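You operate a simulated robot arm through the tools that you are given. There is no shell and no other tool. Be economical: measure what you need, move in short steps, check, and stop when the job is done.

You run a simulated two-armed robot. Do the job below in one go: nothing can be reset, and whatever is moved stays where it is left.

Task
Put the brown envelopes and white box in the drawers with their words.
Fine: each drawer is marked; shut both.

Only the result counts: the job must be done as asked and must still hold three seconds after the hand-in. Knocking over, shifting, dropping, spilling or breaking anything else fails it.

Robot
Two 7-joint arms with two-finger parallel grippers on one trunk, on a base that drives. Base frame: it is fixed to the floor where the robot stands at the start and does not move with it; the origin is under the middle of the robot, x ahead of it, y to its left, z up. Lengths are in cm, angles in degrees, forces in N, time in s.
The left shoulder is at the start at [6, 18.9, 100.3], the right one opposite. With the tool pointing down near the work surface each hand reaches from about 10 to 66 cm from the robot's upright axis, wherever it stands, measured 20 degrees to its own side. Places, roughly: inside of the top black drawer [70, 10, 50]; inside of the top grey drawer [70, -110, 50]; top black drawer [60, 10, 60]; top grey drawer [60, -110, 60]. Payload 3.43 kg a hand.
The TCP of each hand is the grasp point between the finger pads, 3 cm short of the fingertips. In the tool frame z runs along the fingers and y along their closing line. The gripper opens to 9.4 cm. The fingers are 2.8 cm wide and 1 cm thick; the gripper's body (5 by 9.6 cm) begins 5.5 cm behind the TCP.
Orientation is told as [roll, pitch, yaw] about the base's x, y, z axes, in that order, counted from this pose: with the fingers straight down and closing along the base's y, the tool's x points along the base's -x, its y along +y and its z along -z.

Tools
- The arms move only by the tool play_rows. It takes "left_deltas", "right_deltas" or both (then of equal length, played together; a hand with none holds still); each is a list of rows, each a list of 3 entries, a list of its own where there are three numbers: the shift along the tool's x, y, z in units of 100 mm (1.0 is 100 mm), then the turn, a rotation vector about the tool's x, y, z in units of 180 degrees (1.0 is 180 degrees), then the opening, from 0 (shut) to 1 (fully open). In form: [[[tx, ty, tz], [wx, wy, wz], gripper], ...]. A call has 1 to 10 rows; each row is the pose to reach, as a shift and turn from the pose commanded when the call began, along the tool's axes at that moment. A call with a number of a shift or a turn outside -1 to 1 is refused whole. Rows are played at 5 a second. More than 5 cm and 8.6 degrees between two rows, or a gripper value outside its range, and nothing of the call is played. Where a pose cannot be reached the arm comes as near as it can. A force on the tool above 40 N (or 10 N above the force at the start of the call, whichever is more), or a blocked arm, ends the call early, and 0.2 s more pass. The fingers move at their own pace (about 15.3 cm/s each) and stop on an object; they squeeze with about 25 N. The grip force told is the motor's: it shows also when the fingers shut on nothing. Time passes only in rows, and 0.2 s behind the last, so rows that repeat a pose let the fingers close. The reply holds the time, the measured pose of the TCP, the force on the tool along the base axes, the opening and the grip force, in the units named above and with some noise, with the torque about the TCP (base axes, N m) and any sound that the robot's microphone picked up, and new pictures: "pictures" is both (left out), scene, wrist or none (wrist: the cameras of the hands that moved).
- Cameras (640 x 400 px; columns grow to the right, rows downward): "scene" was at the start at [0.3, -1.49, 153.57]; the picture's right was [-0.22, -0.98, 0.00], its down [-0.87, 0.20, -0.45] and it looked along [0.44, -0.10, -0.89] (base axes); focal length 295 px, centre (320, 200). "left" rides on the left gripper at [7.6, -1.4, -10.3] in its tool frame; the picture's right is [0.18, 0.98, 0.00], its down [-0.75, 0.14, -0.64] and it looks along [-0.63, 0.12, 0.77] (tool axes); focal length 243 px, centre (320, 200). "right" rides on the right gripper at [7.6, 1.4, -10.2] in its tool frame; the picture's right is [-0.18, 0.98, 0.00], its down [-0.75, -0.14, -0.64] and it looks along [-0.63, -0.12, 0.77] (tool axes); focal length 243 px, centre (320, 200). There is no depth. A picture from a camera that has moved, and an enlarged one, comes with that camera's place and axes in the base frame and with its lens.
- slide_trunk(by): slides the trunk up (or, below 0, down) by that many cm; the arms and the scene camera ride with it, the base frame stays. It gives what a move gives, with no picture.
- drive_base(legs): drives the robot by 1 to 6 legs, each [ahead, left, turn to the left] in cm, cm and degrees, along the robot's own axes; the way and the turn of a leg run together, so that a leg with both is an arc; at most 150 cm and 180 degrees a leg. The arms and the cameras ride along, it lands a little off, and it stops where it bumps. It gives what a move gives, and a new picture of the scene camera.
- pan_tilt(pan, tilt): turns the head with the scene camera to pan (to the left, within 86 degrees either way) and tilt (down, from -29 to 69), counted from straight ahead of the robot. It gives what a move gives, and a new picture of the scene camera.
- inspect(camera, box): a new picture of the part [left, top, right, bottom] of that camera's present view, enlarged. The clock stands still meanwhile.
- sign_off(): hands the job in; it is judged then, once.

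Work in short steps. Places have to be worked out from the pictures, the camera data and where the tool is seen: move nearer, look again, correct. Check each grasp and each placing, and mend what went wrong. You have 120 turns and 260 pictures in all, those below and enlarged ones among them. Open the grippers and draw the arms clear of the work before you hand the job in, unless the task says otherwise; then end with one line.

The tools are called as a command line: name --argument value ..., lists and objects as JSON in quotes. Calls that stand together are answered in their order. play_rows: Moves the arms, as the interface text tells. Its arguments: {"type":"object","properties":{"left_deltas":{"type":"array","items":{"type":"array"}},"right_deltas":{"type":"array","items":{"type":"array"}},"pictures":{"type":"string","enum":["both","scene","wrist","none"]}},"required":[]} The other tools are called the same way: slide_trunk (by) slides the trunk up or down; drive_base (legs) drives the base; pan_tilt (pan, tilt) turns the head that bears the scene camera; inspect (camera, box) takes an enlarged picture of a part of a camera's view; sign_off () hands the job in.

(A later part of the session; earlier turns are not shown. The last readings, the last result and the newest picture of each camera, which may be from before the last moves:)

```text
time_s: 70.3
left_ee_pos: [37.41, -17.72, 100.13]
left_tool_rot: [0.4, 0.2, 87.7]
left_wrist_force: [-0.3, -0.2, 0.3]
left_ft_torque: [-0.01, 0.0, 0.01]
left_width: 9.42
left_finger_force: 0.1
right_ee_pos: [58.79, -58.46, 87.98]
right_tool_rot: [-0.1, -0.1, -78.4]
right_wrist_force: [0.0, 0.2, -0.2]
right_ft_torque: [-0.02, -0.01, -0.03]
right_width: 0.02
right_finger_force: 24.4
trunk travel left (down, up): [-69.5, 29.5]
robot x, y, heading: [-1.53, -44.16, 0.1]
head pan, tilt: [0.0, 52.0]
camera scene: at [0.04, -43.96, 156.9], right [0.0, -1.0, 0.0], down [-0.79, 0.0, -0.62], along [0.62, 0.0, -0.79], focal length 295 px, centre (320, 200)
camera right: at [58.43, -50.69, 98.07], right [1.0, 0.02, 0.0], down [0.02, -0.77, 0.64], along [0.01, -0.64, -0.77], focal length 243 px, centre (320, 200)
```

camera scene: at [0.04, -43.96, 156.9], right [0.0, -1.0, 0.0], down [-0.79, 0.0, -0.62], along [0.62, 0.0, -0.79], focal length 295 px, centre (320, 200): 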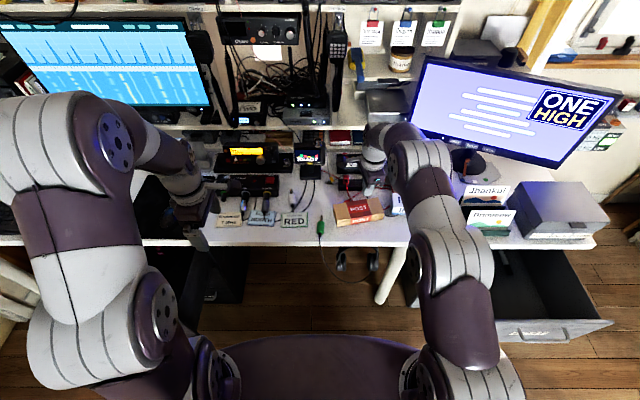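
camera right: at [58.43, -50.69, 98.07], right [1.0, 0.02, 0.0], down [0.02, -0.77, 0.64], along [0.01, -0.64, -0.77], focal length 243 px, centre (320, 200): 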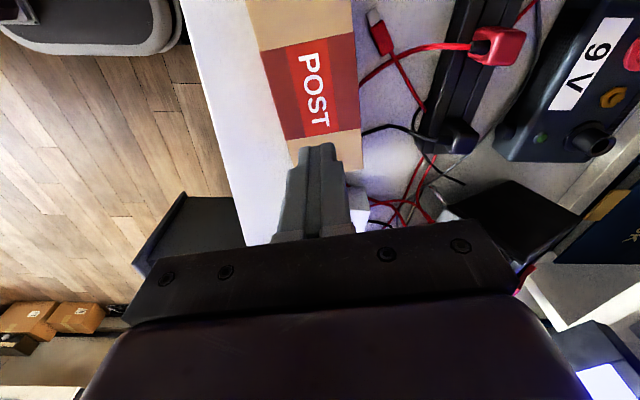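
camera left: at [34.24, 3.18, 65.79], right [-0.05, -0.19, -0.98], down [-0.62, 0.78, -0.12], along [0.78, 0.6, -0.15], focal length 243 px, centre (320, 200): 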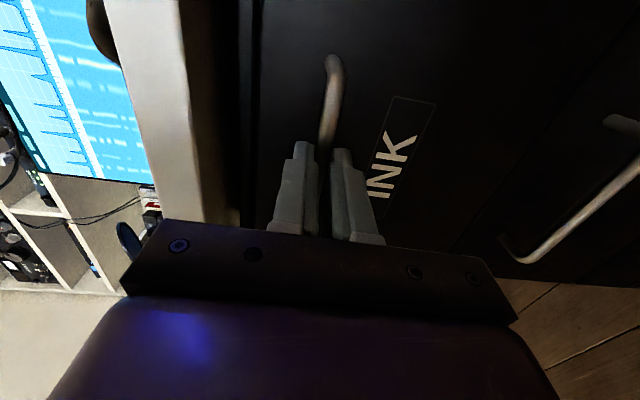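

The fingers slipped over the top edges: the bundle sits lower than thought (desk ≈73). I reopen and go deeper, watching the force.

play_rows --right_deltas '[[[0, -0.02, 0], [0, 0, 0], 0.9], [[0, -0.02, 0.4], [0, 0, 0], 0.9], [[0, -0.02, 0.8], [0, 0, 0], 0.9], [[0, -0.02, 1.0], [0, 0, 0], 0.9]]' --pictures "wrist"

play_rows --right_deltas '[[[0, 0, 0.06], [0, 0, 0], 0.9], [[0, 0, 0.12], [0, 0, 0], 0.9], [[0, 0, 0.18], [0, 0, 0], 0.9]]' --pictures "wrist"

inspect --camera "scene" --box '[310, 150, 430, 230]'

```text
time_s: 71.3
left_ee_pos: [37.64, -17.71, 99.86]
left_tool_rot: [0.3, 0.1, 87.8]
left_wrist_force: [-0.5, -0.3, 0.2]
left_ft_torque: [0.01, -0.05, 0.01]
left_width: 9.4
left_finger_force: 0.0
right_ee_pos: [58.59, -58.36, 77.86]
right_tool_rot: [-0.1, -0.1, -78.5]
right_wrist_force: [0.3, -0.2, 0.3]
right_ft_torque: [0.01, 0.0, 0.0]
right_width: 8.45
right_finger_force: 0.0
trunk travel left (down, up): [-69.5, 29.5]
robot x, y, heading: [-1.82, -43.94, 0.0]
head pan, tilt: [0.0, 52.0]
camera right: at [58.34, -50.67, 88.07], right [1.0, 0.02, 0.0], down [0.01, -0.77, 0.64], along [0.01, -0.64, -0.77], focal length 243 px, centre (320, 200)
```

right: 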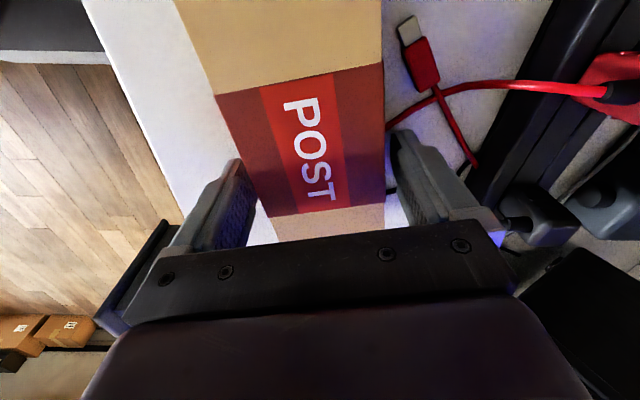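

```text
time_s: 72.2
left_ee_pos: [37.34, -17.63, 100.14]
left_tool_rot: [0.2, 0.2, 87.9]
left_wrist_force: [0.0, -0.3, 0.1]
left_ft_torque: [-0.01, -0.01, -0.02]
left_width: 9.42
left_finger_force: 0.1
right_ee_pos: [58.84, -58.37, 77.03]
right_tool_rot: [0.8, -0.2, -78.4]
right_wrist_force: [-11.3, 1.6, 27.5]
right_ft_torque: [0.04, 1.8, -0.12]
right_width: 9.08
right_finger_force: 5.1
trunk travel left (down, up): [-69.5, 29.5]
robot x, y, heading: [-1.73, -43.73, 0.2]
head pan, tilt: [0.0, 52.0]
stopped in row 3 (right hand): the force on the tool passed its limit at 44 N (the readings are from after the stop); the commanded pose is now the measured one
camera right: at [58.49, -50.61, 87.26], right [1.0, 0.02, 0.01], down [0.01, -0.77, 0.64], along [0.02, -0.64, -0.77], focal length 243 px, centre (320, 200)
```

right: 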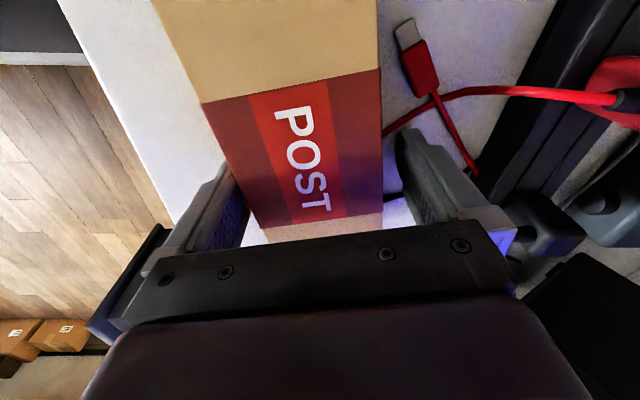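

```text
5.00 times, centred on (370, 190) of scene
camera zoom: at [-0.25, -43.86, 156.94], right [0.0, -1.0, 0.0], down [-0.79, 0.0, -0.62], along [0.62, 0.0, -0.79], focal length 1475 px, centre (70, 250)
```

zoom: 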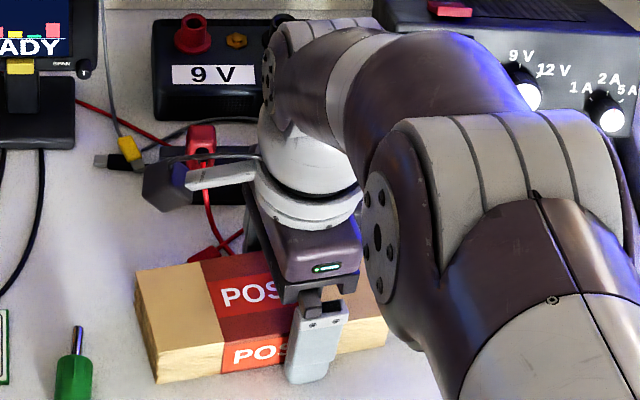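

Contact with the desk (tips ≈74). I back up 0.5 cm and close.

play_rows --right_deltas '[[[0, 0, -0.05], [0, 0, 0], 0.9], [[0, 0, -0.05], [0, 0, 0], 0.9]]' --pictures "none"

play_rows --right_deltas '[[[0, 0, 0], [0, 0, 0], 0.5], [[0, 0, 0], [0, 0, 0], 0], [[0, 0, 0], [0, 0, 0], 0]]' --pictures "wrist"

```text
time_s: 72.8
left_ee_pos: [37.56, -17.71, 99.95]
left_tool_rot: [0.4, 0.2, 87.8]
left_wrist_force: [0.1, 0.4, -0.2]
left_ft_torque: [0.0, -0.01, 0.02]
left_width: 9.41
left_finger_force: 0.2
right_ee_pos: [58.94, -58.36, 77.11]
right_tool_rot: [0.6, -0.2, -78.4]
right_wrist_force: [1.0, 0.7, 0.4]
right_ft_torque: [-0.05, -0.01, 0.02]
right_width: 8.48
right_finger_force: 0.1
trunk travel left (down, up): [-69.5, 29.5]
robot x, y, heading: [-1.91, -43.91, -0.2]
head pan, tilt: [0.0, 52.0]
```

```text
time_s: 73.5
left_ee_pos: [37.63, -17.75, 100.0]
left_tool_rot: [0.3, 0.3, 87.9]
left_wrist_force: [0.6, -0.9, 0.4]
left_ft_torque: [0.0, 0.0, 0.0]
left_width: 9.4
left_finger_force: 0.1
right_ee_pos: [58.92, -58.36, 77.12]
right_tool_rot: [0.6, -0.2, -78.4]
right_wrist_force: [0.8, -0.6, 1.4]
right_ft_torque: [-0.2, 0.04, -0.02]
right_width: 7.41
right_finger_force: 24.9
trunk travel left (down, up): [-69.5, 29.5]
robot x, y, heading: [-1.67, -43.97, 0.1]
head pan, tilt: [0.0, 52.0]
camera right: at [58.58, -50.7, 87.38], right [1.0, 0.02, 0.01], down [0.01, -0.77, 0.64], along [0.02, -0.64, -0.77], focal length 243 px, centre (320, 200)
```

right: 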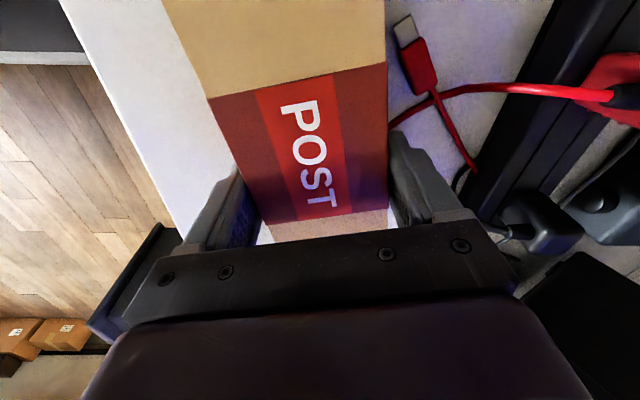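

Width 7.41 with little vertical force — a fuller grasp. Lift.

play_rows --right_deltas '[[[0, 0, -0.2], [0, 0, 0], 0], [[0, 0, -0.5], [0, 0, 0], 0], [[0, 0, -0.9], [0, 0, 0], 0]]' --pictures "both"

```text
time_s: 74.3
left_ee_pos: [37.47, -17.7, 100.05]
left_tool_rot: [0.4, 0.2, 87.8]
left_wrist_force: [-0.3, -0.4, 0.5]
left_ft_torque: [-0.01, 0.0, 0.01]
left_width: 9.4
left_finger_force: 0.1
right_ee_pos: [58.71, -58.41, 86.11]
right_tool_rot: [0.5, -0.2, -78.4]
right_wrist_force: [-0.3, -0.6, -0.7]
right_ft_torque: [-0.06, -0.02, 0.01]
right_width: 7.39
right_finger_force: 25.0
trunk travel left (down, up): [-69.5, 29.5]
robot x, y, heading: [-1.63, -43.77, 0.1]
head pan, tilt: [0.0, 52.0]
camera scene: at [-0.01, -43.94, 156.9], right [0.0, -1.0, 0.0], down [-0.79, 0.0, -0.62], along [0.62, 0.0, -0.79], focal length 295 px, centre (320, 200)
camera right: at [58.38, -50.66, 96.38], right [1.0, 0.02, 0.01], down [0.01, -0.77, 0.64], along [0.02, -0.64, -0.77], focal length 243 px, centre (320, 200)
```

scene: 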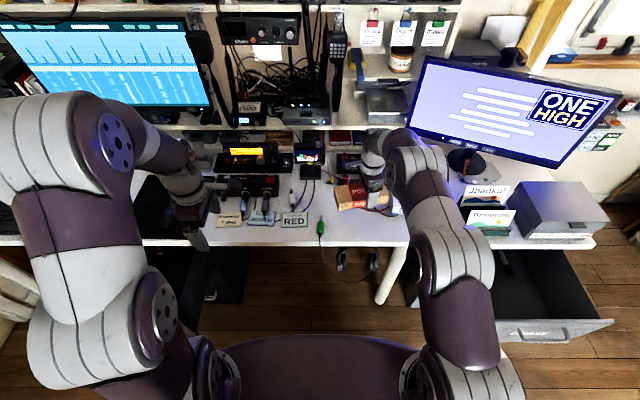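
right: 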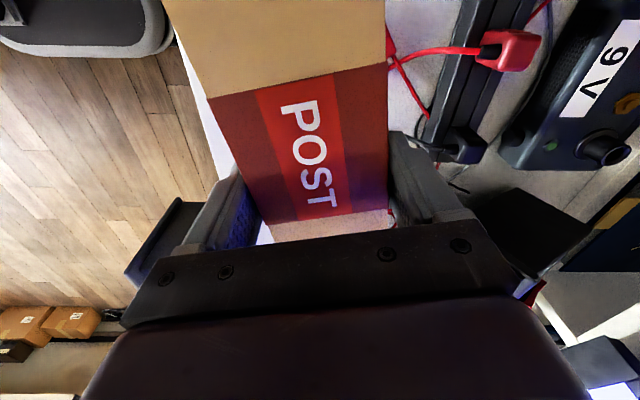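

Held. Raise a bit more, back off and move before the grey drawer.

play_rows --right_deltas '[[[0, 0, -0.4], [0, 0, 0], 0], [[0, 0, -0.6], [0, 0, 0], 0]]' --pictures "none"

drive_base --legs '[[-26, 0, 0], [0, -44, 0]]'

inspect --camera "right" --box '[0, 0, 640, 400]'

```text
time_s: 75.0
left_ee_pos: [37.65, -17.82, 100.1]
left_tool_rot: [0.3, 0.2, 87.8]
left_wrist_force: [-0.2, -0.5, 0.4]
left_ft_torque: [0.01, 0.06, -0.01]
left_width: 9.42
left_finger_force: 0.0
right_ee_pos: [58.25, -58.45, 92.09]
right_tool_rot: [0.6, -0.2, -78.4]
right_wrist_force: [0.2, 0.3, 0.2]
right_ft_torque: [-0.04, 0.01, -0.02]
right_width: 7.42
right_finger_force: 25.2
right hand out of reach, approached as far as the arm can: row 2
trunk travel left (down, up): [-69.5, 29.5]
robot x, y, heading: [-1.72, -44.09, -0.0]
head pan, tilt: [0.0, 52.0]
```

```text
time_s: 79.1
left_ee_pos: [11.91, -61.94, 100.05]
left_tool_rot: [0.3, 0.3, 87.5]
left_wrist_force: [0.2, 0.1, 0.8]
left_ft_torque: [0.0, 0.0, -0.02]
left_width: 9.4
left_finger_force: 0.0
right_ee_pos: [32.34, -102.65, 91.97]
right_tool_rot: [0.5, -0.2, -78.6]
right_wrist_force: [-0.3, 0.0, -1.5]
right_ft_torque: [-0.03, 0.01, -0.04]
right_width: 7.4
right_finger_force: 24.7
trunk travel left (down, up): [-69.5, 29.5]
robot x, y, heading: [-27.42, -88.07, -0.2]
head pan, tilt: [0.0, 52.0]
camera scene: at [-25.76, -88.07, 156.91], right [0.0, -1.0, 0.0], down [-0.79, 0.0, -0.62], along [0.62, 0.0, -0.79], focal length 295 px, centre (320, 200)
```

scene: 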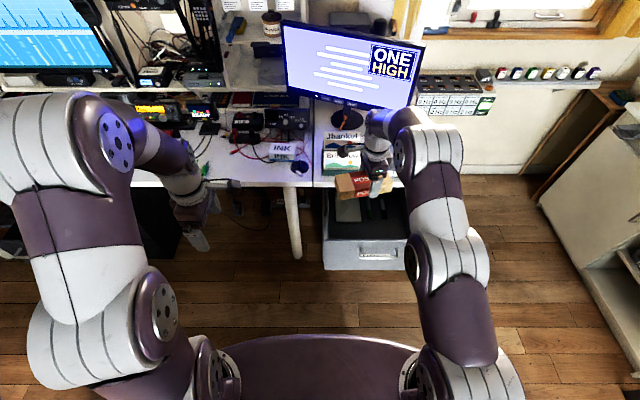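

```text
1.00 times, centred on (320, 200) of right (not enlarged: the box is as wide or as high as the picture)
camera zoom: at [32.09, -94.99, 102.22], right [1.0, 0.01, 0.01], down [0.01, -0.77, 0.64], along [0.02, -0.64, -0.77], focal length 243 px, centre (320, 200)
```

zoom: 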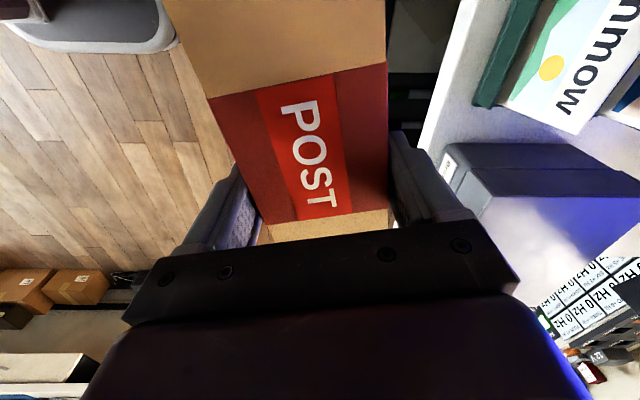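

I zoom into the drawer to see its interior.

inspect --camera "scene" --box '[310, 150, 430, 280]'

```text
3.08 times, centred on (370, 215) of scene
camera zoom: at [-25.76, -88.07, 156.91], right [0.0, -1.0, 0.0], down [-0.79, 0.0, -0.62], along [0.62, 0.0, -0.79], focal length 908 px, centre (166, 154)
```

zoom: 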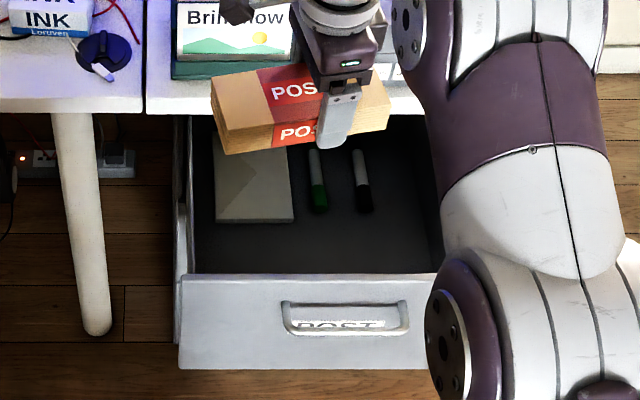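

Free floor in the drawer: x≈25–44, y≈-91…-125. I shift 7 cm right, lower the trunk 26 cm.

drive_base --legs '[[1.5, -7, 0]]'

slide_trunk --by -24

pan_tilt --pan -10 --tilt 55

```text
time_s: 80.1
left_ee_pos: [13.38, -68.83, 99.87]
left_tool_rot: [0.3, 0.2, 87.8]
left_wrist_force: [-0.2, 0.4, -0.1]
left_ft_torque: [-0.02, 0.02, 0.01]
left_width: 9.41
left_finger_force: 0.0
right_ee_pos: [33.78, -109.58, 91.96]
right_tool_rot: [0.4, -0.1, -78.5]
right_wrist_force: [0.2, -0.3, -2.1]
right_ft_torque: [-0.02, -0.01, -0.01]
right_width: 7.4
right_finger_force: 25.4
trunk travel left (down, up): [-69.5, 29.5]
robot x, y, heading: [-25.92, -94.47, -0.1]
head pan, tilt: [0.0, 52.0]
camera scene: at [-24.25, -95.14, 156.91], right [0.0, -1.0, 0.0], down [-0.79, 0.0, -0.62], along [0.62, 0.0, -0.79], focal length 295 px, centre (320, 200)
```

scene: 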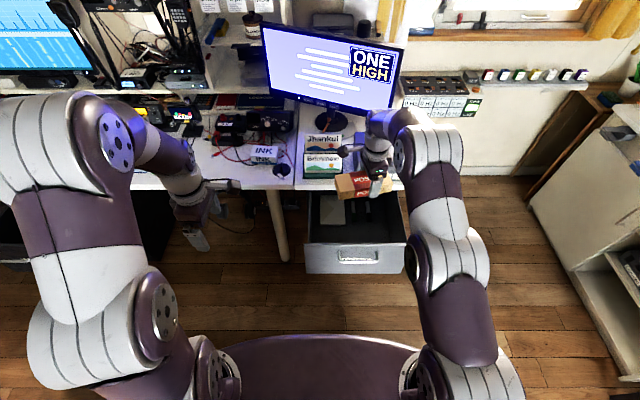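

```text
time_s: 82.6
left_ee_pos: [13.27, -68.9, 76.01]
left_tool_rot: [0.2, 0.2, 87.6]
left_wrist_force: [0.1, 0.6, -0.2]
left_ft_torque: [-0.04, -0.01, 0.0]
left_width: 9.4
left_finger_force: 0.1
right_ee_pos: [33.92, -109.58, 68.02]
right_tool_rot: [0.4, -0.1, -78.4]
right_wrist_force: [-1.1, 0.1, -1.9]
right_ft_torque: [-0.05, 0.0, 0.0]
right_width: 7.39
right_finger_force: 25.2
trunk travel left (down, up): [-45.5, 53.5]
robot x, y, heading: [-25.84, -94.88, -0.1]
head pan, tilt: [0.0, 52.0]
```

```text
time_s: 83.3
left_ee_pos: [13.13, -68.84, 76.03]
left_tool_rot: [0.4, 0.2, 87.7]
left_wrist_force: [0.0, 0.1, 0.1]
left_ft_torque: [0.01, -0.03, -0.03]
left_width: 9.41
left_finger_force: 0.1
right_ee_pos: [33.83, -109.63, 67.97]
right_tool_rot: [0.5, -0.2, -78.5]
right_wrist_force: [0.7, -0.8, -1.7]
right_ft_torque: [-0.04, 0.0, -0.02]
right_width: 7.41
right_finger_force: 25.1
trunk travel left (down, up): [-45.5, 53.5]
robot x, y, heading: [-26.25, -95.01, 0.3]
head pan, tilt: [-10.0, 55.0]
camera scene: at [-24.68, -96.24, 132.52], right [-0.17, -0.98, 0.0], down [-0.81, 0.14, -0.57], along [0.56, -0.1, -0.82], focal length 295 px, centre (320, 200)
```

scene: 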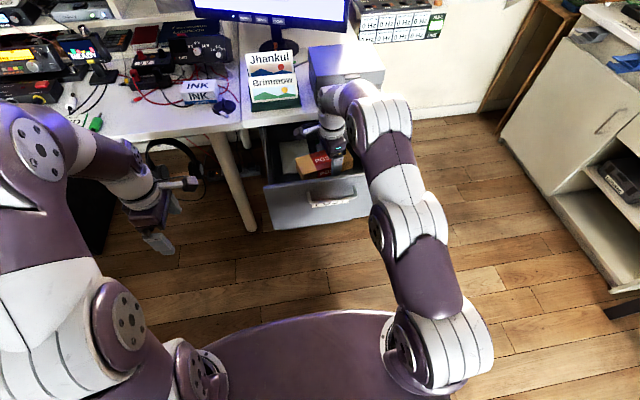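

inspect --camera "scene" --box '[240, 90, 420, 240]'

inspect --camera "right" --box '[0, 0, 640, 400]'

```text
2.67 times, centred on (330, 165) of scene
camera zoom: at [-24.68, -96.24, 132.52], right [-0.17, -0.98, 0.0], down [-0.81, 0.14, -0.57], along [0.56, -0.1, -0.82], focal length 787 px, centre (293, 293)
```

zoom: 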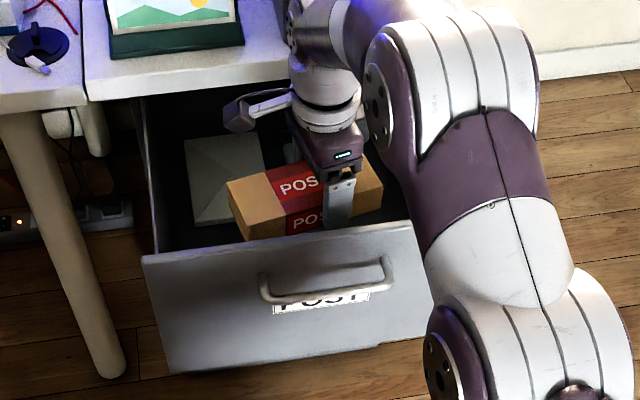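

```text
1.00 times, centred on (320, 200) of right (not enlarged: the box is as wide or as high as the picture)
camera zoom: at [33.57, -101.9, 78.22], right [1.0, 0.02, 0.01], down [0.01, -0.77, 0.64], along [0.02, -0.64, -0.77], focal length 243 px, centre (320, 200)
```

zoom: 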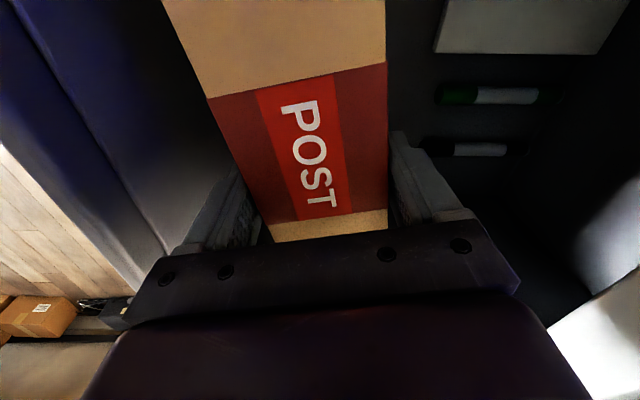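

Clear on all sides. I lower to ~56.5 in steps with force monitoring.

play_rows --right_deltas '[[[0, 0, 0.3], [0, 0, 0], 0], [[0, 0, 0.6], [0, 0, 0], 0], [[0, 0, 0.9], [0, 0, 0], 0], [[0, 0, 1.0], [0, 0, 0], 0]]' --pictures "none"

play_rows --right_deltas '[[[0, 0, 0.07], [0, 0, 0], 0], [[0, 0, 0.14], [0, 0, 0], 0], [[0, 0, 0.21], [0, 0, 0], 0], [[0, 0, 0.28], [0, 0, 0], 0], [[0, 0, 0.35], [0, 0, 0], 0]]' --pictures "wrist"

inspect --camera "scene" --box '[240, 90, 420, 240]'

```text
time_s: 84.3
left_ee_pos: [13.24, -68.82, 76.09]
left_tool_rot: [0.3, 0.2, 87.7]
left_wrist_force: [0.6, 0.0, -0.5]
left_ft_torque: [-0.02, 0.0, 0.01]
left_width: 9.41
left_finger_force: 0.2
right_ee_pos: [33.95, -109.64, 58.03]
right_tool_rot: [0.6, -0.2, -78.4]
right_wrist_force: [-0.1, -0.6, -1.2]
right_ft_torque: [-0.03, 0.0, -0.02]
right_width: 7.4
right_finger_force: 24.9
trunk travel left (down, up): [-45.5, 53.5]
robot x, y, heading: [-25.93, -95.07, -0.1]
head pan, tilt: [-10.0, 55.0]
```

```text
time_s: 85.5
left_ee_pos: [13.22, -68.97, 75.98]
left_tool_rot: [0.4, 0.2, 87.7]
left_wrist_force: [-0.5, 0.0, -1.1]
left_ft_torque: [0.0, -0.02, 0.03]
left_width: 9.4
left_finger_force: 0.2
right_ee_pos: [33.99, -109.65, 54.43]
right_tool_rot: [0.5, -0.2, -78.5]
right_wrist_force: [-0.7, 0.8, -1.4]
right_ft_torque: [-0.04, -0.05, -0.01]
right_width: 7.38
right_finger_force: 25.6
trunk travel left (down, up): [-45.5, 53.5]
robot x, y, heading: [-26.12, -95.12, 0.3]
head pan, tilt: [-10.0, 55.0]
camera right: at [33.68, -101.9, 64.67], right [1.0, 0.02, 0.01], down [0.01, -0.77, 0.64], along [0.02, -0.64, -0.77], focal length 243 px, centre (320, 200)
```

right: 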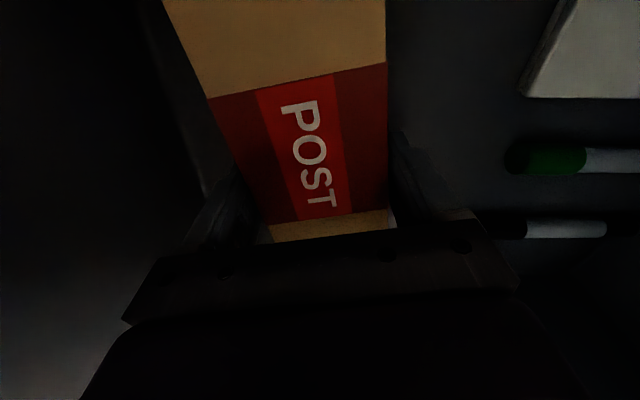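

```text
2.67 times, centred on (330, 165) of scene
camera zoom: at [-24.67, -96.25, 132.52], right [-0.17, -0.98, 0.0], down [-0.81, 0.14, -0.57], along [0.56, -0.1, -0.82], focal length 787 px, centre (293, 293)
```

zoom: 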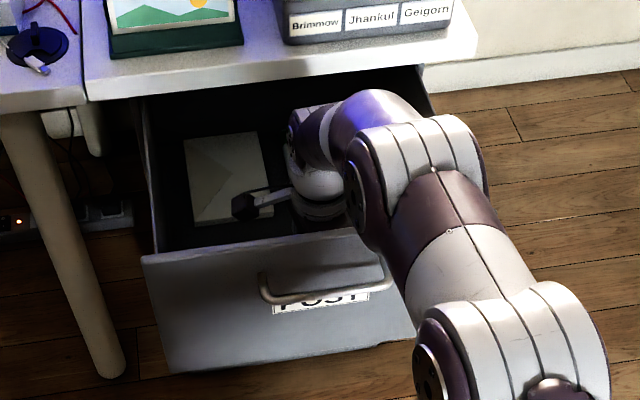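

No floor contact yet at 54.4; continue gently.

play_rows --right_deltas '[[[0, 0, 0.06], [0, 0, 0], 0], [[0, 0, 0.12], [0, 0, 0], 0], [[0, 0, 0.18], [0, 0, 0], 0], [[0, 0, 0.24], [0, 0, 0], 0], [[0, 0, 0.3], [0, 0, 0], 0]]' --pictures "wrist"

```text
time_s: 86.6
left_ee_pos: [13.12, -69.0, 76.02]
left_tool_rot: [0.3, 0.2, 87.6]
left_wrist_force: [-0.2, 0.3, 0.1]
left_ft_torque: [0.0, 0.02, 0.01]
left_width: 9.41
left_finger_force: 0.1
right_ee_pos: [34.59, -109.58, 52.88]
right_tool_rot: [1.6, -0.5, -78.5]
right_wrist_force: [0.5, -1.2, 20.1]
right_ft_torque: [0.25, 0.99, 0.0]
right_width: 7.4
right_finger_force: 25.2
trunk travel left (down, up): [-45.5, 53.5]
robot x, y, heading: [-25.87, -94.94, -0.2]
head pan, tilt: [-10.0, 55.0]
stopped in row 5 (right hand): the force on the tool passed its limit at 46 N (the readings are from after the stop); the commanded pose is now the measured one
camera right: at [34.16, -101.89, 63.15], right [1.0, 0.02, 0.03], down [-0.01, -0.77, 0.64], along [0.03, -0.64, -0.77], focal length 243 px, centre (320, 200)
```

right: 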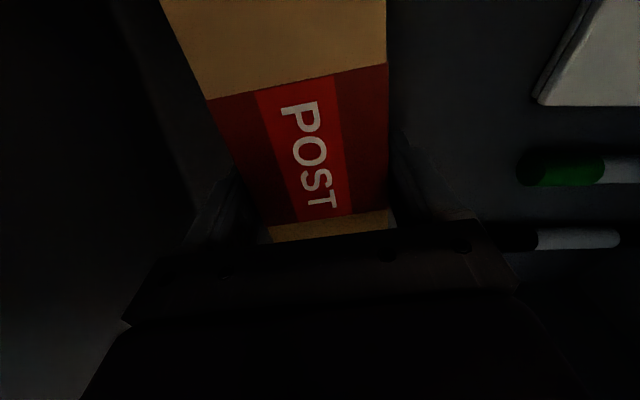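

Floor contact at TCP ≈52.9. I open and rise.

play_rows --right_deltas '[[[0, 0, -0.02], [0, 0, 0], 0.4], [[0, 0, -0.02], [0, 0, 0], 0.9], [[0, 0, -0.02], [0, 0, 0], 0.95], [[0, 0, -0.3], [0, 0, 0], 0.95], [[0, 0, -0.7], [0, 0, 0], 0.95], [[0, 0, -1.0], [0, 0, 0], 0.95]]' --pictures "wrist"

play_rows --right_deltas '[[[0, 0, -0.4], [0, 0, 0], 0.95], [[0, 0, -0.7], [0, 0, 0], 0.95], [[0, 0, -1.0], [0, 0, 0], 0.95]]' --pictures "none"

slide_trunk --by 24

inspect --camera "scene" --box '[240, 130, 400, 270]'

```text
time_s: 88.0
left_ee_pos: [13.27, -68.9, 76.07]
left_tool_rot: [0.3, 0.2, 87.7]
left_wrist_force: [0.0, -0.2, -1.3]
left_ft_torque: [0.02, -0.02, -0.01]
left_width: 9.4
left_finger_force: 0.0
right_ee_pos: [34.28, -109.65, 62.68]
right_tool_rot: [1.1, -0.3, -78.5]
right_wrist_force: [0.0, -0.2, 0.3]
right_ft_torque: [-0.01, -0.01, 0.01]
right_width: 8.91
right_finger_force: 0.0
trunk travel left (down, up): [-45.5, 53.5]
robot x, y, heading: [-25.5, -95.0, 0.0]
head pan, tilt: [-10.0, 55.0]
camera right: at [33.77, -101.94, 72.84], right [1.0, 0.02, 0.02], down [0.0, -0.77, 0.64], along [0.03, -0.64, -0.77], focal length 243 px, centre (320, 200)
```

right: 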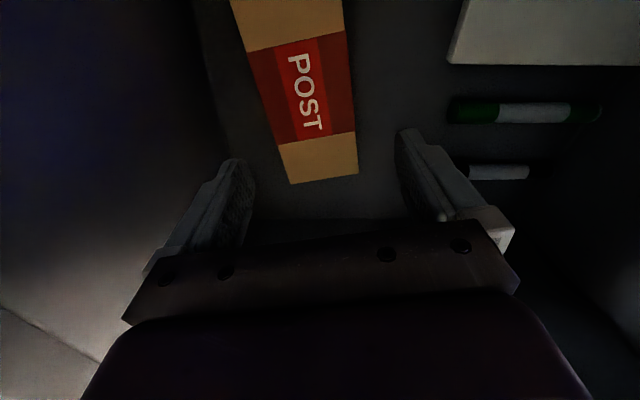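

```text
time_s: 88.8
left_ee_pos: [13.12, -68.85, 75.89]
left_tool_rot: [0.3, 0.1, 87.7]
left_wrist_force: [-0.1, 0.5, -0.8]
left_ft_torque: [0.03, 0.0, 0.01]
left_width: 9.43
left_finger_force: 0.0
right_ee_pos: [32.41, -109.78, 71.76]
right_tool_rot: [1.2, -0.3, -78.5]
right_wrist_force: [-0.1, 0.8, 0.5]
right_ft_torque: [0.02, -0.01, 0.0]
right_width: 8.92
right_finger_force: 0.1
right hand out of reach, approached as far as the arm can: row 2, 3
trunk travel left (down, up): [-45.5, 53.5]
robot x, y, heading: [-25.77, -94.97, -0.0]
head pan, tilt: [-10.0, 55.0]
```

```text
time_s: 91.3
left_ee_pos: [13.3, -68.86, 99.94]
left_tool_rot: [0.2, 0.2, 87.7]
left_wrist_force: [-0.5, 0.9, -0.6]
left_ft_torque: [0.01, 0.03, -0.04]
left_width: 9.4
left_finger_force: 0.2
right_ee_pos: [32.54, -109.8, 95.73]
right_tool_rot: [1.1, -0.3, -78.5]
right_wrist_force: [0.1, -0.5, -0.7]
right_ft_torque: [0.02, 0.0, -0.01]
right_width: 8.93
right_finger_force: 0.0
trunk travel left (down, up): [-69.5, 29.5]
robot x, y, heading: [-25.61, -94.67, -0.0]
head pan, tilt: [-10.0, 55.0]
```

```text
2.86 times, centred on (320, 200) of scene
camera zoom: at [-24.69, -96.24, 156.52], right [-0.17, -0.98, 0.0], down [-0.81, 0.14, -0.57], along [0.56, -0.1, -0.82], focal length 843 px, centre (320, 200)
```

zoom: 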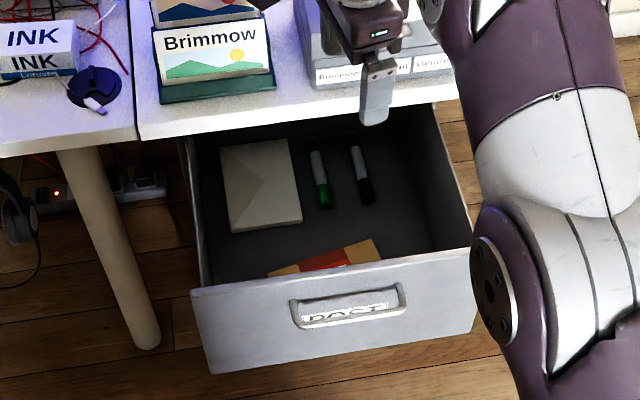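

POST is in its drawer. I back up, turn the right hand forward with closed fingers, lower the trunk and will push the drawer shut.

drive_base --legs '[[-30, 0, 0]]'

play_rows --right_deltas '[[[-0.05, 0, 0], [-0.045, 0, 0], 0], [[-0.1, 0, 0], [-0.09, 0, 0], 0], [[-0.15, 0, 0], [-0.135, 0, 0], 0], [[-0.2, 0, 0], [-0.18, 0, 0], 0], [[-0.25, 0, 0], [-0.225, 0, 0], 0], [[-0.3, 0, 0], [-0.27, 0, 0], 0], [[-0.35, 0, 0], [-0.315, 0, 0], 0], [[-0.4, 0, 0], [-0.36, 0, 0], 0], [[-0.45, 0, 0], [-0.405, 0, 0], 0], [[-0.5, 0, 0], [-0.45, 0, 0], 0]]' --pictures "none"

play_rows --right_deltas '[[[0, 0, 0], [-0.045, 0, 0], 0], [[0, 0, 0], [-0.05, 0.03, 0], 0], [[0, 0, 0], [-0.05, 0.06, 0], 0]]' --pictures "scene"

```text
time_s: 93.3
left_ee_pos: [-17.06, -68.88, 100.08]
left_tool_rot: [0.3, 0.1, 87.5]
left_wrist_force: [-0.8, 0.7, 0.3]
left_ft_torque: [-0.02, -0.01, 0.02]
left_width: 9.39
left_finger_force: 0.0
right_ee_pos: [2.18, -109.98, 95.7]
right_tool_rot: [1.1, -0.3, -78.7]
right_wrist_force: [-0.2, 0.1, 0.2]
right_ft_torque: [0.01, 0.04, -0.01]
right_width: 8.95
right_finger_force: 0.0
trunk travel left (down, up): [-69.5, 29.5]
robot x, y, heading: [-56.8, -94.59, -0.3]
head pan, tilt: [-10.0, 55.0]
camera scene: at [-55.11, -96.17, 156.52], right [-0.18, -0.98, 0.0], down [-0.81, 0.15, -0.57], along [0.56, -0.1, -0.82], focal length 295 px, centre (320, 200)
```

scene: 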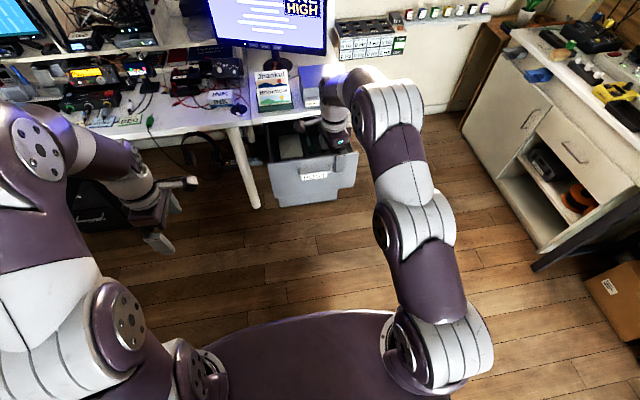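

```text
time_s: 95.5
left_ee_pos: [-17.1, -68.92, 99.96]
left_tool_rot: [0.4, 0.2, 87.5]
left_wrist_force: [0.2, -0.1, 0.5]
left_ft_torque: [0.01, 0.01, 0.0]
left_width: 9.4
left_finger_force: 0.1
right_ee_pos: [3.1, -114.84, 95.73]
right_tool_rot: [82.3, -0.3, -78.9]
right_wrist_force: [-0.4, 0.2, 0.1]
right_ft_torque: [-0.01, -0.03, -0.02]
right_width: 0.01
right_finger_force: 24.8
trunk travel left (down, up): [-69.5, 29.5]
robot x, y, heading: [-56.23, -95.12, -0.5]
head pan, tilt: [-10.0, 55.0]
```

```text
time_s: 96.3
left_ee_pos: [-16.88, -68.89, 99.91]
left_tool_rot: [0.4, 0.2, 87.4]
left_wrist_force: [0.5, -0.4, 0.4]
left_ft_torque: [-0.01, 0.03, -0.02]
left_width: 9.4
left_finger_force: 0.0
right_ee_pos: [8.37, -114.24, 96.58]
right_tool_rot: [91.1, 0.4, -67.8]
right_wrist_force: [0.0, 0.3, 0.0]
right_ft_torque: [-0.01, -0.02, 0.0]
right_width: 0.0
right_finger_force: 25.1
right hand out of reach, approached as far as the arm can: row 1, 2, 3
trunk travel left (down, up): [-69.5, 29.5]
robot x, y, heading: [-56.19, -95.09, -0.1]
head pan, tilt: [-10.0, 55.0]
camera scene: at [-55.01, -96.2, 156.52], right [-0.18, -0.98, 0.0], down [-0.81, 0.15, -0.57], along [0.56, -0.1, -0.82], focal length 295 px, centre (320, 200)
```

scene: 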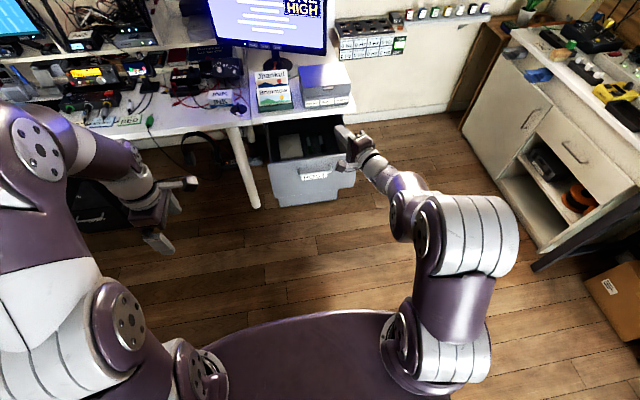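

Yaw turned the wrong way; correct by -22°, then lower the trunk so the fist is at z≈59.

play_rows --right_deltas '[[[0, 0, 0.05], [0, -0.04, 0], 0], [[0, 0, 0.05], [0, -0.08, 0], 0], [[0, 0, 0.05], [0, -0.12, 0], 0]]' --pictures "none"

slide_trunk --by -37

drive_base --legs '[[0, 6, 0]]'

inspect --camera "right" --box '[0, 0, 640, 400]'

```text
time_s: 97.2
left_ee_pos: [-17.14, -69.08, 100.01]
left_tool_rot: [0.4, 0.2, 87.6]
left_wrist_force: [-0.2, -0.1, 0.3]
left_ft_torque: [0.02, -0.02, 0.01]
left_width: 9.41
left_finger_force: 0.1
right_ee_pos: [8.77, -114.14, 96.77]
right_tool_rot: [91.0, 0.6, -82.1]
right_wrist_force: [0.6, 0.4, 0.5]
right_ft_torque: [-0.02, -0.01, 0.0]
right_width: 0.0
right_finger_force: 25.4
right hand out of reach, approached as far as the arm can: row 3
trunk travel left (down, up): [-69.5, 29.5]
robot x, y, heading: [-56.32, -94.96, -0.1]
head pan, tilt: [-10.0, 55.0]
```

```text
time_s: 100.7
left_ee_pos: [-17.05, -68.86, 63.04]
left_tool_rot: [0.3, 0.2, 87.6]
left_wrist_force: [-0.3, 0.7, 0.0]
left_ft_torque: [0.0, 0.03, -0.03]
left_width: 9.41
left_finger_force: 0.1
right_ee_pos: [8.89, -114.25, 59.63]
right_tool_rot: [90.9, 0.6, -82.1]
right_wrist_force: [-0.3, -0.3, -0.5]
right_ft_torque: [0.01, 0.02, 0.01]
right_width: 0.0
right_finger_force: 24.8
trunk travel left (down, up): [-32.5, 66.5]
robot x, y, heading: [-56.03, -94.8, -0.1]
head pan, tilt: [-10.0, 55.0]
```

```text
time_s: 101.7
left_ee_pos: [-16.94, -62.91, 63.03]
left_tool_rot: [0.3, 0.2, 87.6]
left_wrist_force: [-0.8, -0.2, -1.1]
left_ft_torque: [0.02, 0.01, -0.01]
left_width: 9.4
left_finger_force: 0.0
right_ee_pos: [8.78, -108.08, 59.77]
right_tool_rot: [91.0, 0.6, -82.1]
right_wrist_force: [-0.2, 0.7, -0.8]
right_ft_torque: [-0.02, 0.02, 0.0]
right_width: 0.02
right_finger_force: 25.3
trunk travel left (down, up): [-32.5, 66.5]
robot x, y, heading: [-56.18, -88.96, -0.1]
head pan, tilt: [-10.0, 55.0]
camera scene: at [-55.05, -90.12, 119.52], right [-0.18, -0.98, 0.0], down [-0.81, 0.15, -0.57], along [0.56, -0.1, -0.82], focal length 295 px, centre (320, 200)
```

scene: 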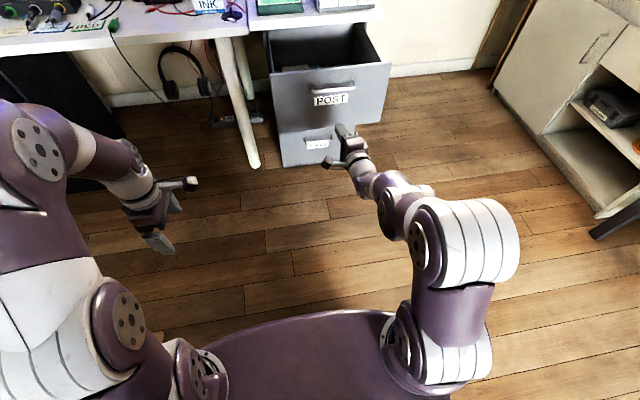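

```text
1.00 times, centred on (320, 200) of right (not enlarged: the box is as wide or as high as the picture)
camera zoom: at [-2.5, -102.04, 60.98], right [0.01, -0.19, 0.98], down [-0.53, -0.83, -0.16], along [0.85, -0.52, -0.11], focal length 243 px, centre (320, 200)
```

zoom: 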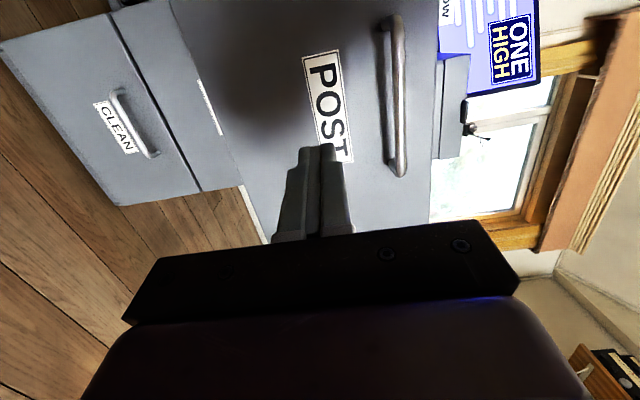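

Fist is on line below the handle. I drive ahead 34 cm to push nearly shut, then check.

drive_base --legs '[[34, 0, 0]]'

```text
time_s: 103.9
left_ee_pos: [16.74, -63.07, 62.98]
left_tool_rot: [0.4, 0.3, 87.5]
left_wrist_force: [0.6, -0.9, 0.2]
left_ft_torque: [0.05, -0.03, 0.0]
left_width: 9.4
left_finger_force: 0.1
right_ee_pos: [42.71, -108.24, 59.68]
right_tool_rot: [91.0, 0.7, -82.0]
right_wrist_force: [-0.4, -0.4, -0.4]
right_ft_torque: [0.0, -0.02, 0.02]
right_width: 0.02
right_finger_force: 24.6
trunk travel left (down, up): [-32.5, 66.5]
robot x, y, heading: [-22.67, -89.03, -0.1]
head pan, tilt: [-10.0, 55.0]
camera scene: at [-21.24, -90.33, 119.52], right [-0.18, -0.98, 0.0], down [-0.81, 0.15, -0.57], along [0.56, -0.1, -0.82], focal length 295 px, centre (320, 200)
```

scene: 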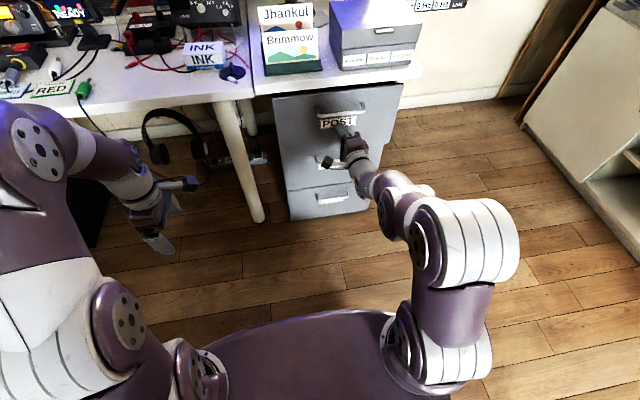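

Still ~2.5 cm to go; push in small steps.

drive_base --legs '[[3, 0, 0]]'

inspect --camera "scene" --box '[240, 60, 440, 220]'

```text
time_s: 104.7
left_ee_pos: [19.71, -63.12, 62.94]
left_tool_rot: [0.4, 0.2, 87.4]
left_wrist_force: [-0.2, -0.6, -0.4]
left_ft_torque: [0.0, 0.01, 0.0]
left_width: 9.4
left_finger_force: 0.0
right_ee_pos: [45.57, -108.23, 59.76]
right_tool_rot: [91.0, 0.6, -81.9]
right_wrist_force: [0.5, -0.1, 0.5]
right_ft_torque: [0.0, 0.0, -0.01]
right_width: 0.01
right_finger_force: 25.2
trunk travel left (down, up): [-32.5, 66.5]
robot x, y, heading: [-19.32, -88.65, -0.4]
head pan, tilt: [-10.0, 55.0]
camera scene: at [-18.19, -90.34, 119.52], right [-0.18, -0.98, 0.0], down [-0.81, 0.14, -0.57], along [0.56, -0.1, -0.82], focal length 295 px, centre (320, 200)
```

scene: 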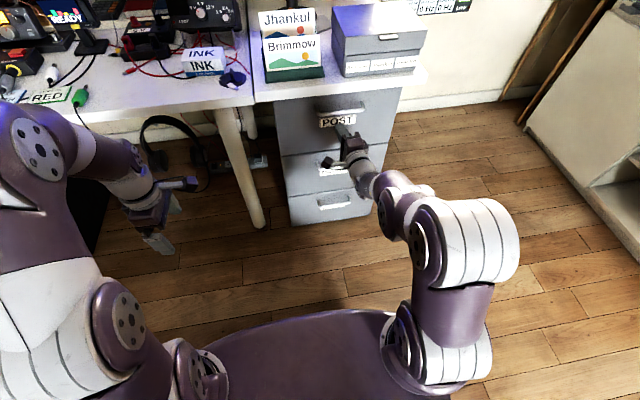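

```text
2.50 times, centred on (340, 140) of scene
camera zoom: at [-18.19, -90.34, 119.52], right [-0.18, -0.98, 0.0], down [-0.81, 0.14, -0.57], along [0.56, -0.1, -0.82], focal length 738 px, centre (270, 350)
```

zoom: 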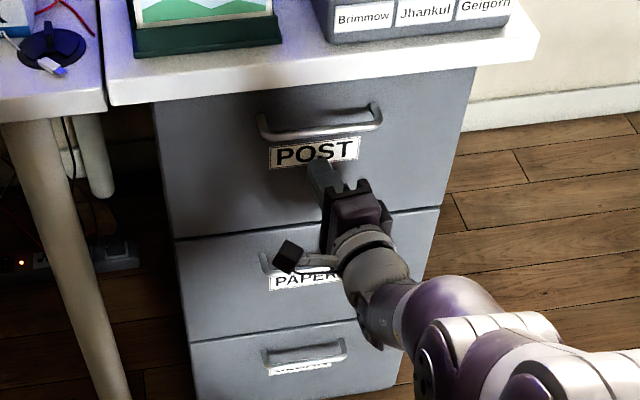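

Looks nearly flush but no resistance felt; push 1 more cm by arm for force feedback.

play_rows --right_deltas '[[[0, 0, 0.05], [0, 0, 0], 0], [[0, 0, 0.1], [0, 0, 0], 0], [[0, 0, 0.15], [0, 0, 0], 0], [[0, 0, 0.2], [0, 0, 0], 0]]' --pictures "wrist"

```text
time_s: 105.5
left_ee_pos: [19.52, -63.03, 63.12]
left_tool_rot: [0.2, 0.2, 87.3]
left_wrist_force: [0.0, -0.4, -0.5]
left_ft_torque: [0.0, 0.02, 0.02]
left_width: 9.41
left_finger_force: 0.1
right_ee_pos: [46.41, -108.27, 59.77]
right_tool_rot: [91.0, 0.6, -82.1]
right_wrist_force: [-25.3, 1.4, 9.7]
right_ft_torque: [0.04, -0.3, -0.19]
right_width: 0.0
right_finger_force: 24.7
trunk travel left (down, up): [-32.5, 66.5]
robot x, y, heading: [-19.29, -89.16, -0.3]
head pan, tilt: [-10.0, 55.0]
stopped in row 3 (right hand): the force on the tool passed its limit at 46 N (the readings are from after the stop); the commanded pose is now the measured one
camera right: at [35.09, -102.04, 61.0], right [0.01, -0.2, 0.98], down [-0.53, -0.83, -0.16], along [0.85, -0.52, -0.11], focal length 243 px, centre (320, 200)
```

right: 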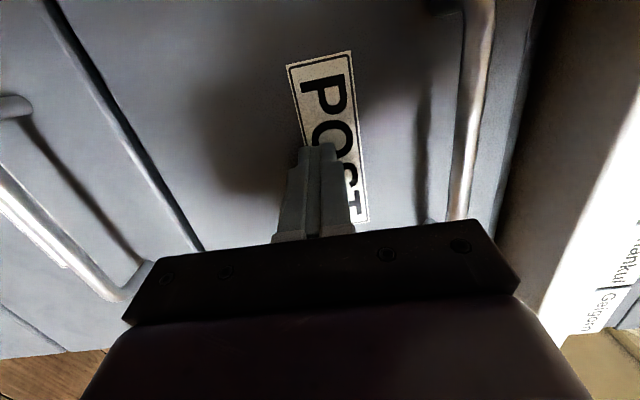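

Hard stop: POST drawer is shut. Back off, raise trunk, and fold the right hand down again.

drive_base --legs '[[-30, 0, 0]]'

slide_trunk --by 37

play_rows --right_deltas '[[[0, 0, -0.1], [0.045, 0, 0], 1], [[0, 0, -0.2], [0.09, 0, 0], 1], [[0, 0, -0.3], [0.135, 0, 0], 1], [[0, 0, -0.4], [0.18, 0, 0], 1], [[0, 0, -0.5], [0.225, 0, 0], 1], [[0, 0, -0.6], [0.27, 0, 0], 1], [[0, 0, -0.7], [0.315, 0, 0], 1], [[0, 0, -0.8], [0.36, 0, 0], 1], [[0, 0, -0.9], [0.405, 0, 0], 1], [[0, 0, -1.0], [0.45, 0, 0], 1]]' --pictures "none"

play_rows --right_deltas '[[[-0.1, -0.3, 0], [0.03, 0, 0.01], 1], [[-0.3, -0.7, 0], [0.045, 0, 0.03], 1], [[-0.5, -1.0, 0], [0.045, 0, 0.04], 1]]' --pictures "scene"

```text
time_s: 107.5
left_ee_pos: [-10.18, -63.09, 62.99]
left_tool_rot: [0.2, 0.2, 87.3]
left_wrist_force: [0.2, -0.4, -0.2]
left_ft_torque: [0.0, 0.03, 0.01]
left_width: 9.37
left_finger_force: 0.0
right_ee_pos: [16.53, -108.19, 59.43]
right_tool_rot: [90.6, 0.6, -82.2]
right_wrist_force: [0.2, -1.3, 0.2]
right_ft_torque: [-0.03, 0.01, 0.0]
right_width: 0.0
right_finger_force: 25.2
trunk travel left (down, up): [-32.5, 66.5]
robot x, y, heading: [-49.51, -89.05, -0.5]
head pan, tilt: [-10.0, 55.0]
camera scene: at [-48.37, -90.17, 119.52], right [-0.18, -0.98, 0.0], down [-0.81, 0.15, -0.57], along [0.56, -0.1, -0.82], focal length 295 px, centre (320, 200)
```

scene: 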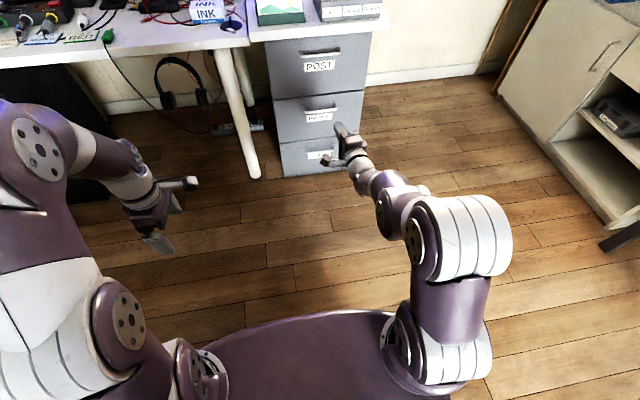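

```text
time_s: 111.1
left_ee_pos: [-10.24, -62.94, 100.0]
left_tool_rot: [0.4, 0.1, 87.4]
left_wrist_force: [-0.4, 0.0, -0.7]
left_ft_torque: [0.01, -0.03, 0.06]
left_width: 9.38
left_finger_force: 0.1
right_ee_pos: [16.55, -108.19, 96.44]
right_tool_rot: [90.7, 0.6, -82.3]
right_wrist_force: [0.3, -0.4, -1.1]
right_ft_torque: [-0.03, 0.02, 0.01]
right_width: 0.0
right_finger_force: 24.7
trunk travel left (down, up): [-69.5, 29.5]
robot x, y, heading: [-49.62, -88.85, -0.7]
head pan, tilt: [-10.0, 55.0]
```

```text
time_s: 113.3
left_ee_pos: [-10.1, -63.03, 100.04]
left_tool_rot: [0.3, 0.2, 87.3]
left_wrist_force: [0.7, 0.6, -0.5]
left_ft_torque: [0.02, 0.01, 0.0]
left_width: 9.41
left_finger_force: 0.0
right_ee_pos: [6.71, -109.4, 96.2]
right_tool_rot: [9.5, 0.6, -82.3]
right_wrist_force: [0.1, 1.2, 0.0]
right_ft_torque: [0.02, 0.03, 0.0]
right_width: 9.4
right_finger_force: 0.0
trunk travel left (down, up): [-69.5, 29.5]
robot x, y, heading: [-49.67, -88.57, -0.5]
head pan, tilt: [-10.0, 55.0]
```

```text
time_s: 114.1
left_ee_pos: [-10.22, -63.09, 100.05]
left_tool_rot: [0.3, 0.3, 87.2]
left_wrist_force: [-0.2, -0.6, -0.1]
left_ft_torque: [0.01, -0.02, 0.02]
left_width: 9.4
left_finger_force: 0.0
right_ee_pos: [-2.49, -115.89, 94.53]
right_tool_rot: [1.5, 1.4, -89.4]
right_wrist_force: [-0.4, -0.1, 0.8]
right_ft_torque: [-0.02, -0.06, 0.01]
right_width: 9.38
right_finger_force: 0.0
trunk travel left (down, up): [-69.5, 29.5]
robot x, y, heading: [-49.78, -88.68, -0.5]
head pan, tilt: [-10.0, 55.0]
camera scene: at [-48.41, -90.24, 156.52], right [-0.18, -0.98, 0.0], down [-0.81, 0.15, -0.57], along [0.56, -0.1, -0.82], focal length 295 px, centre (320, 200)
```

scene: 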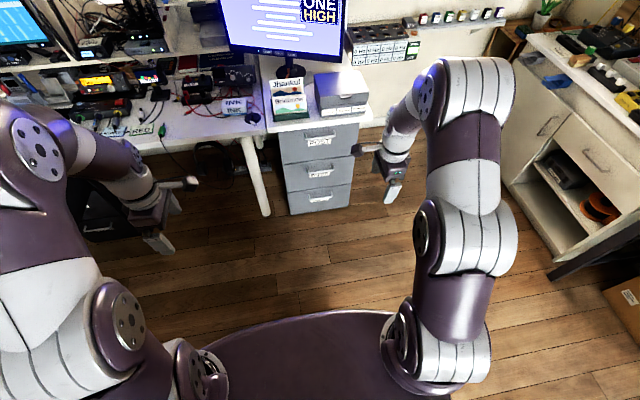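

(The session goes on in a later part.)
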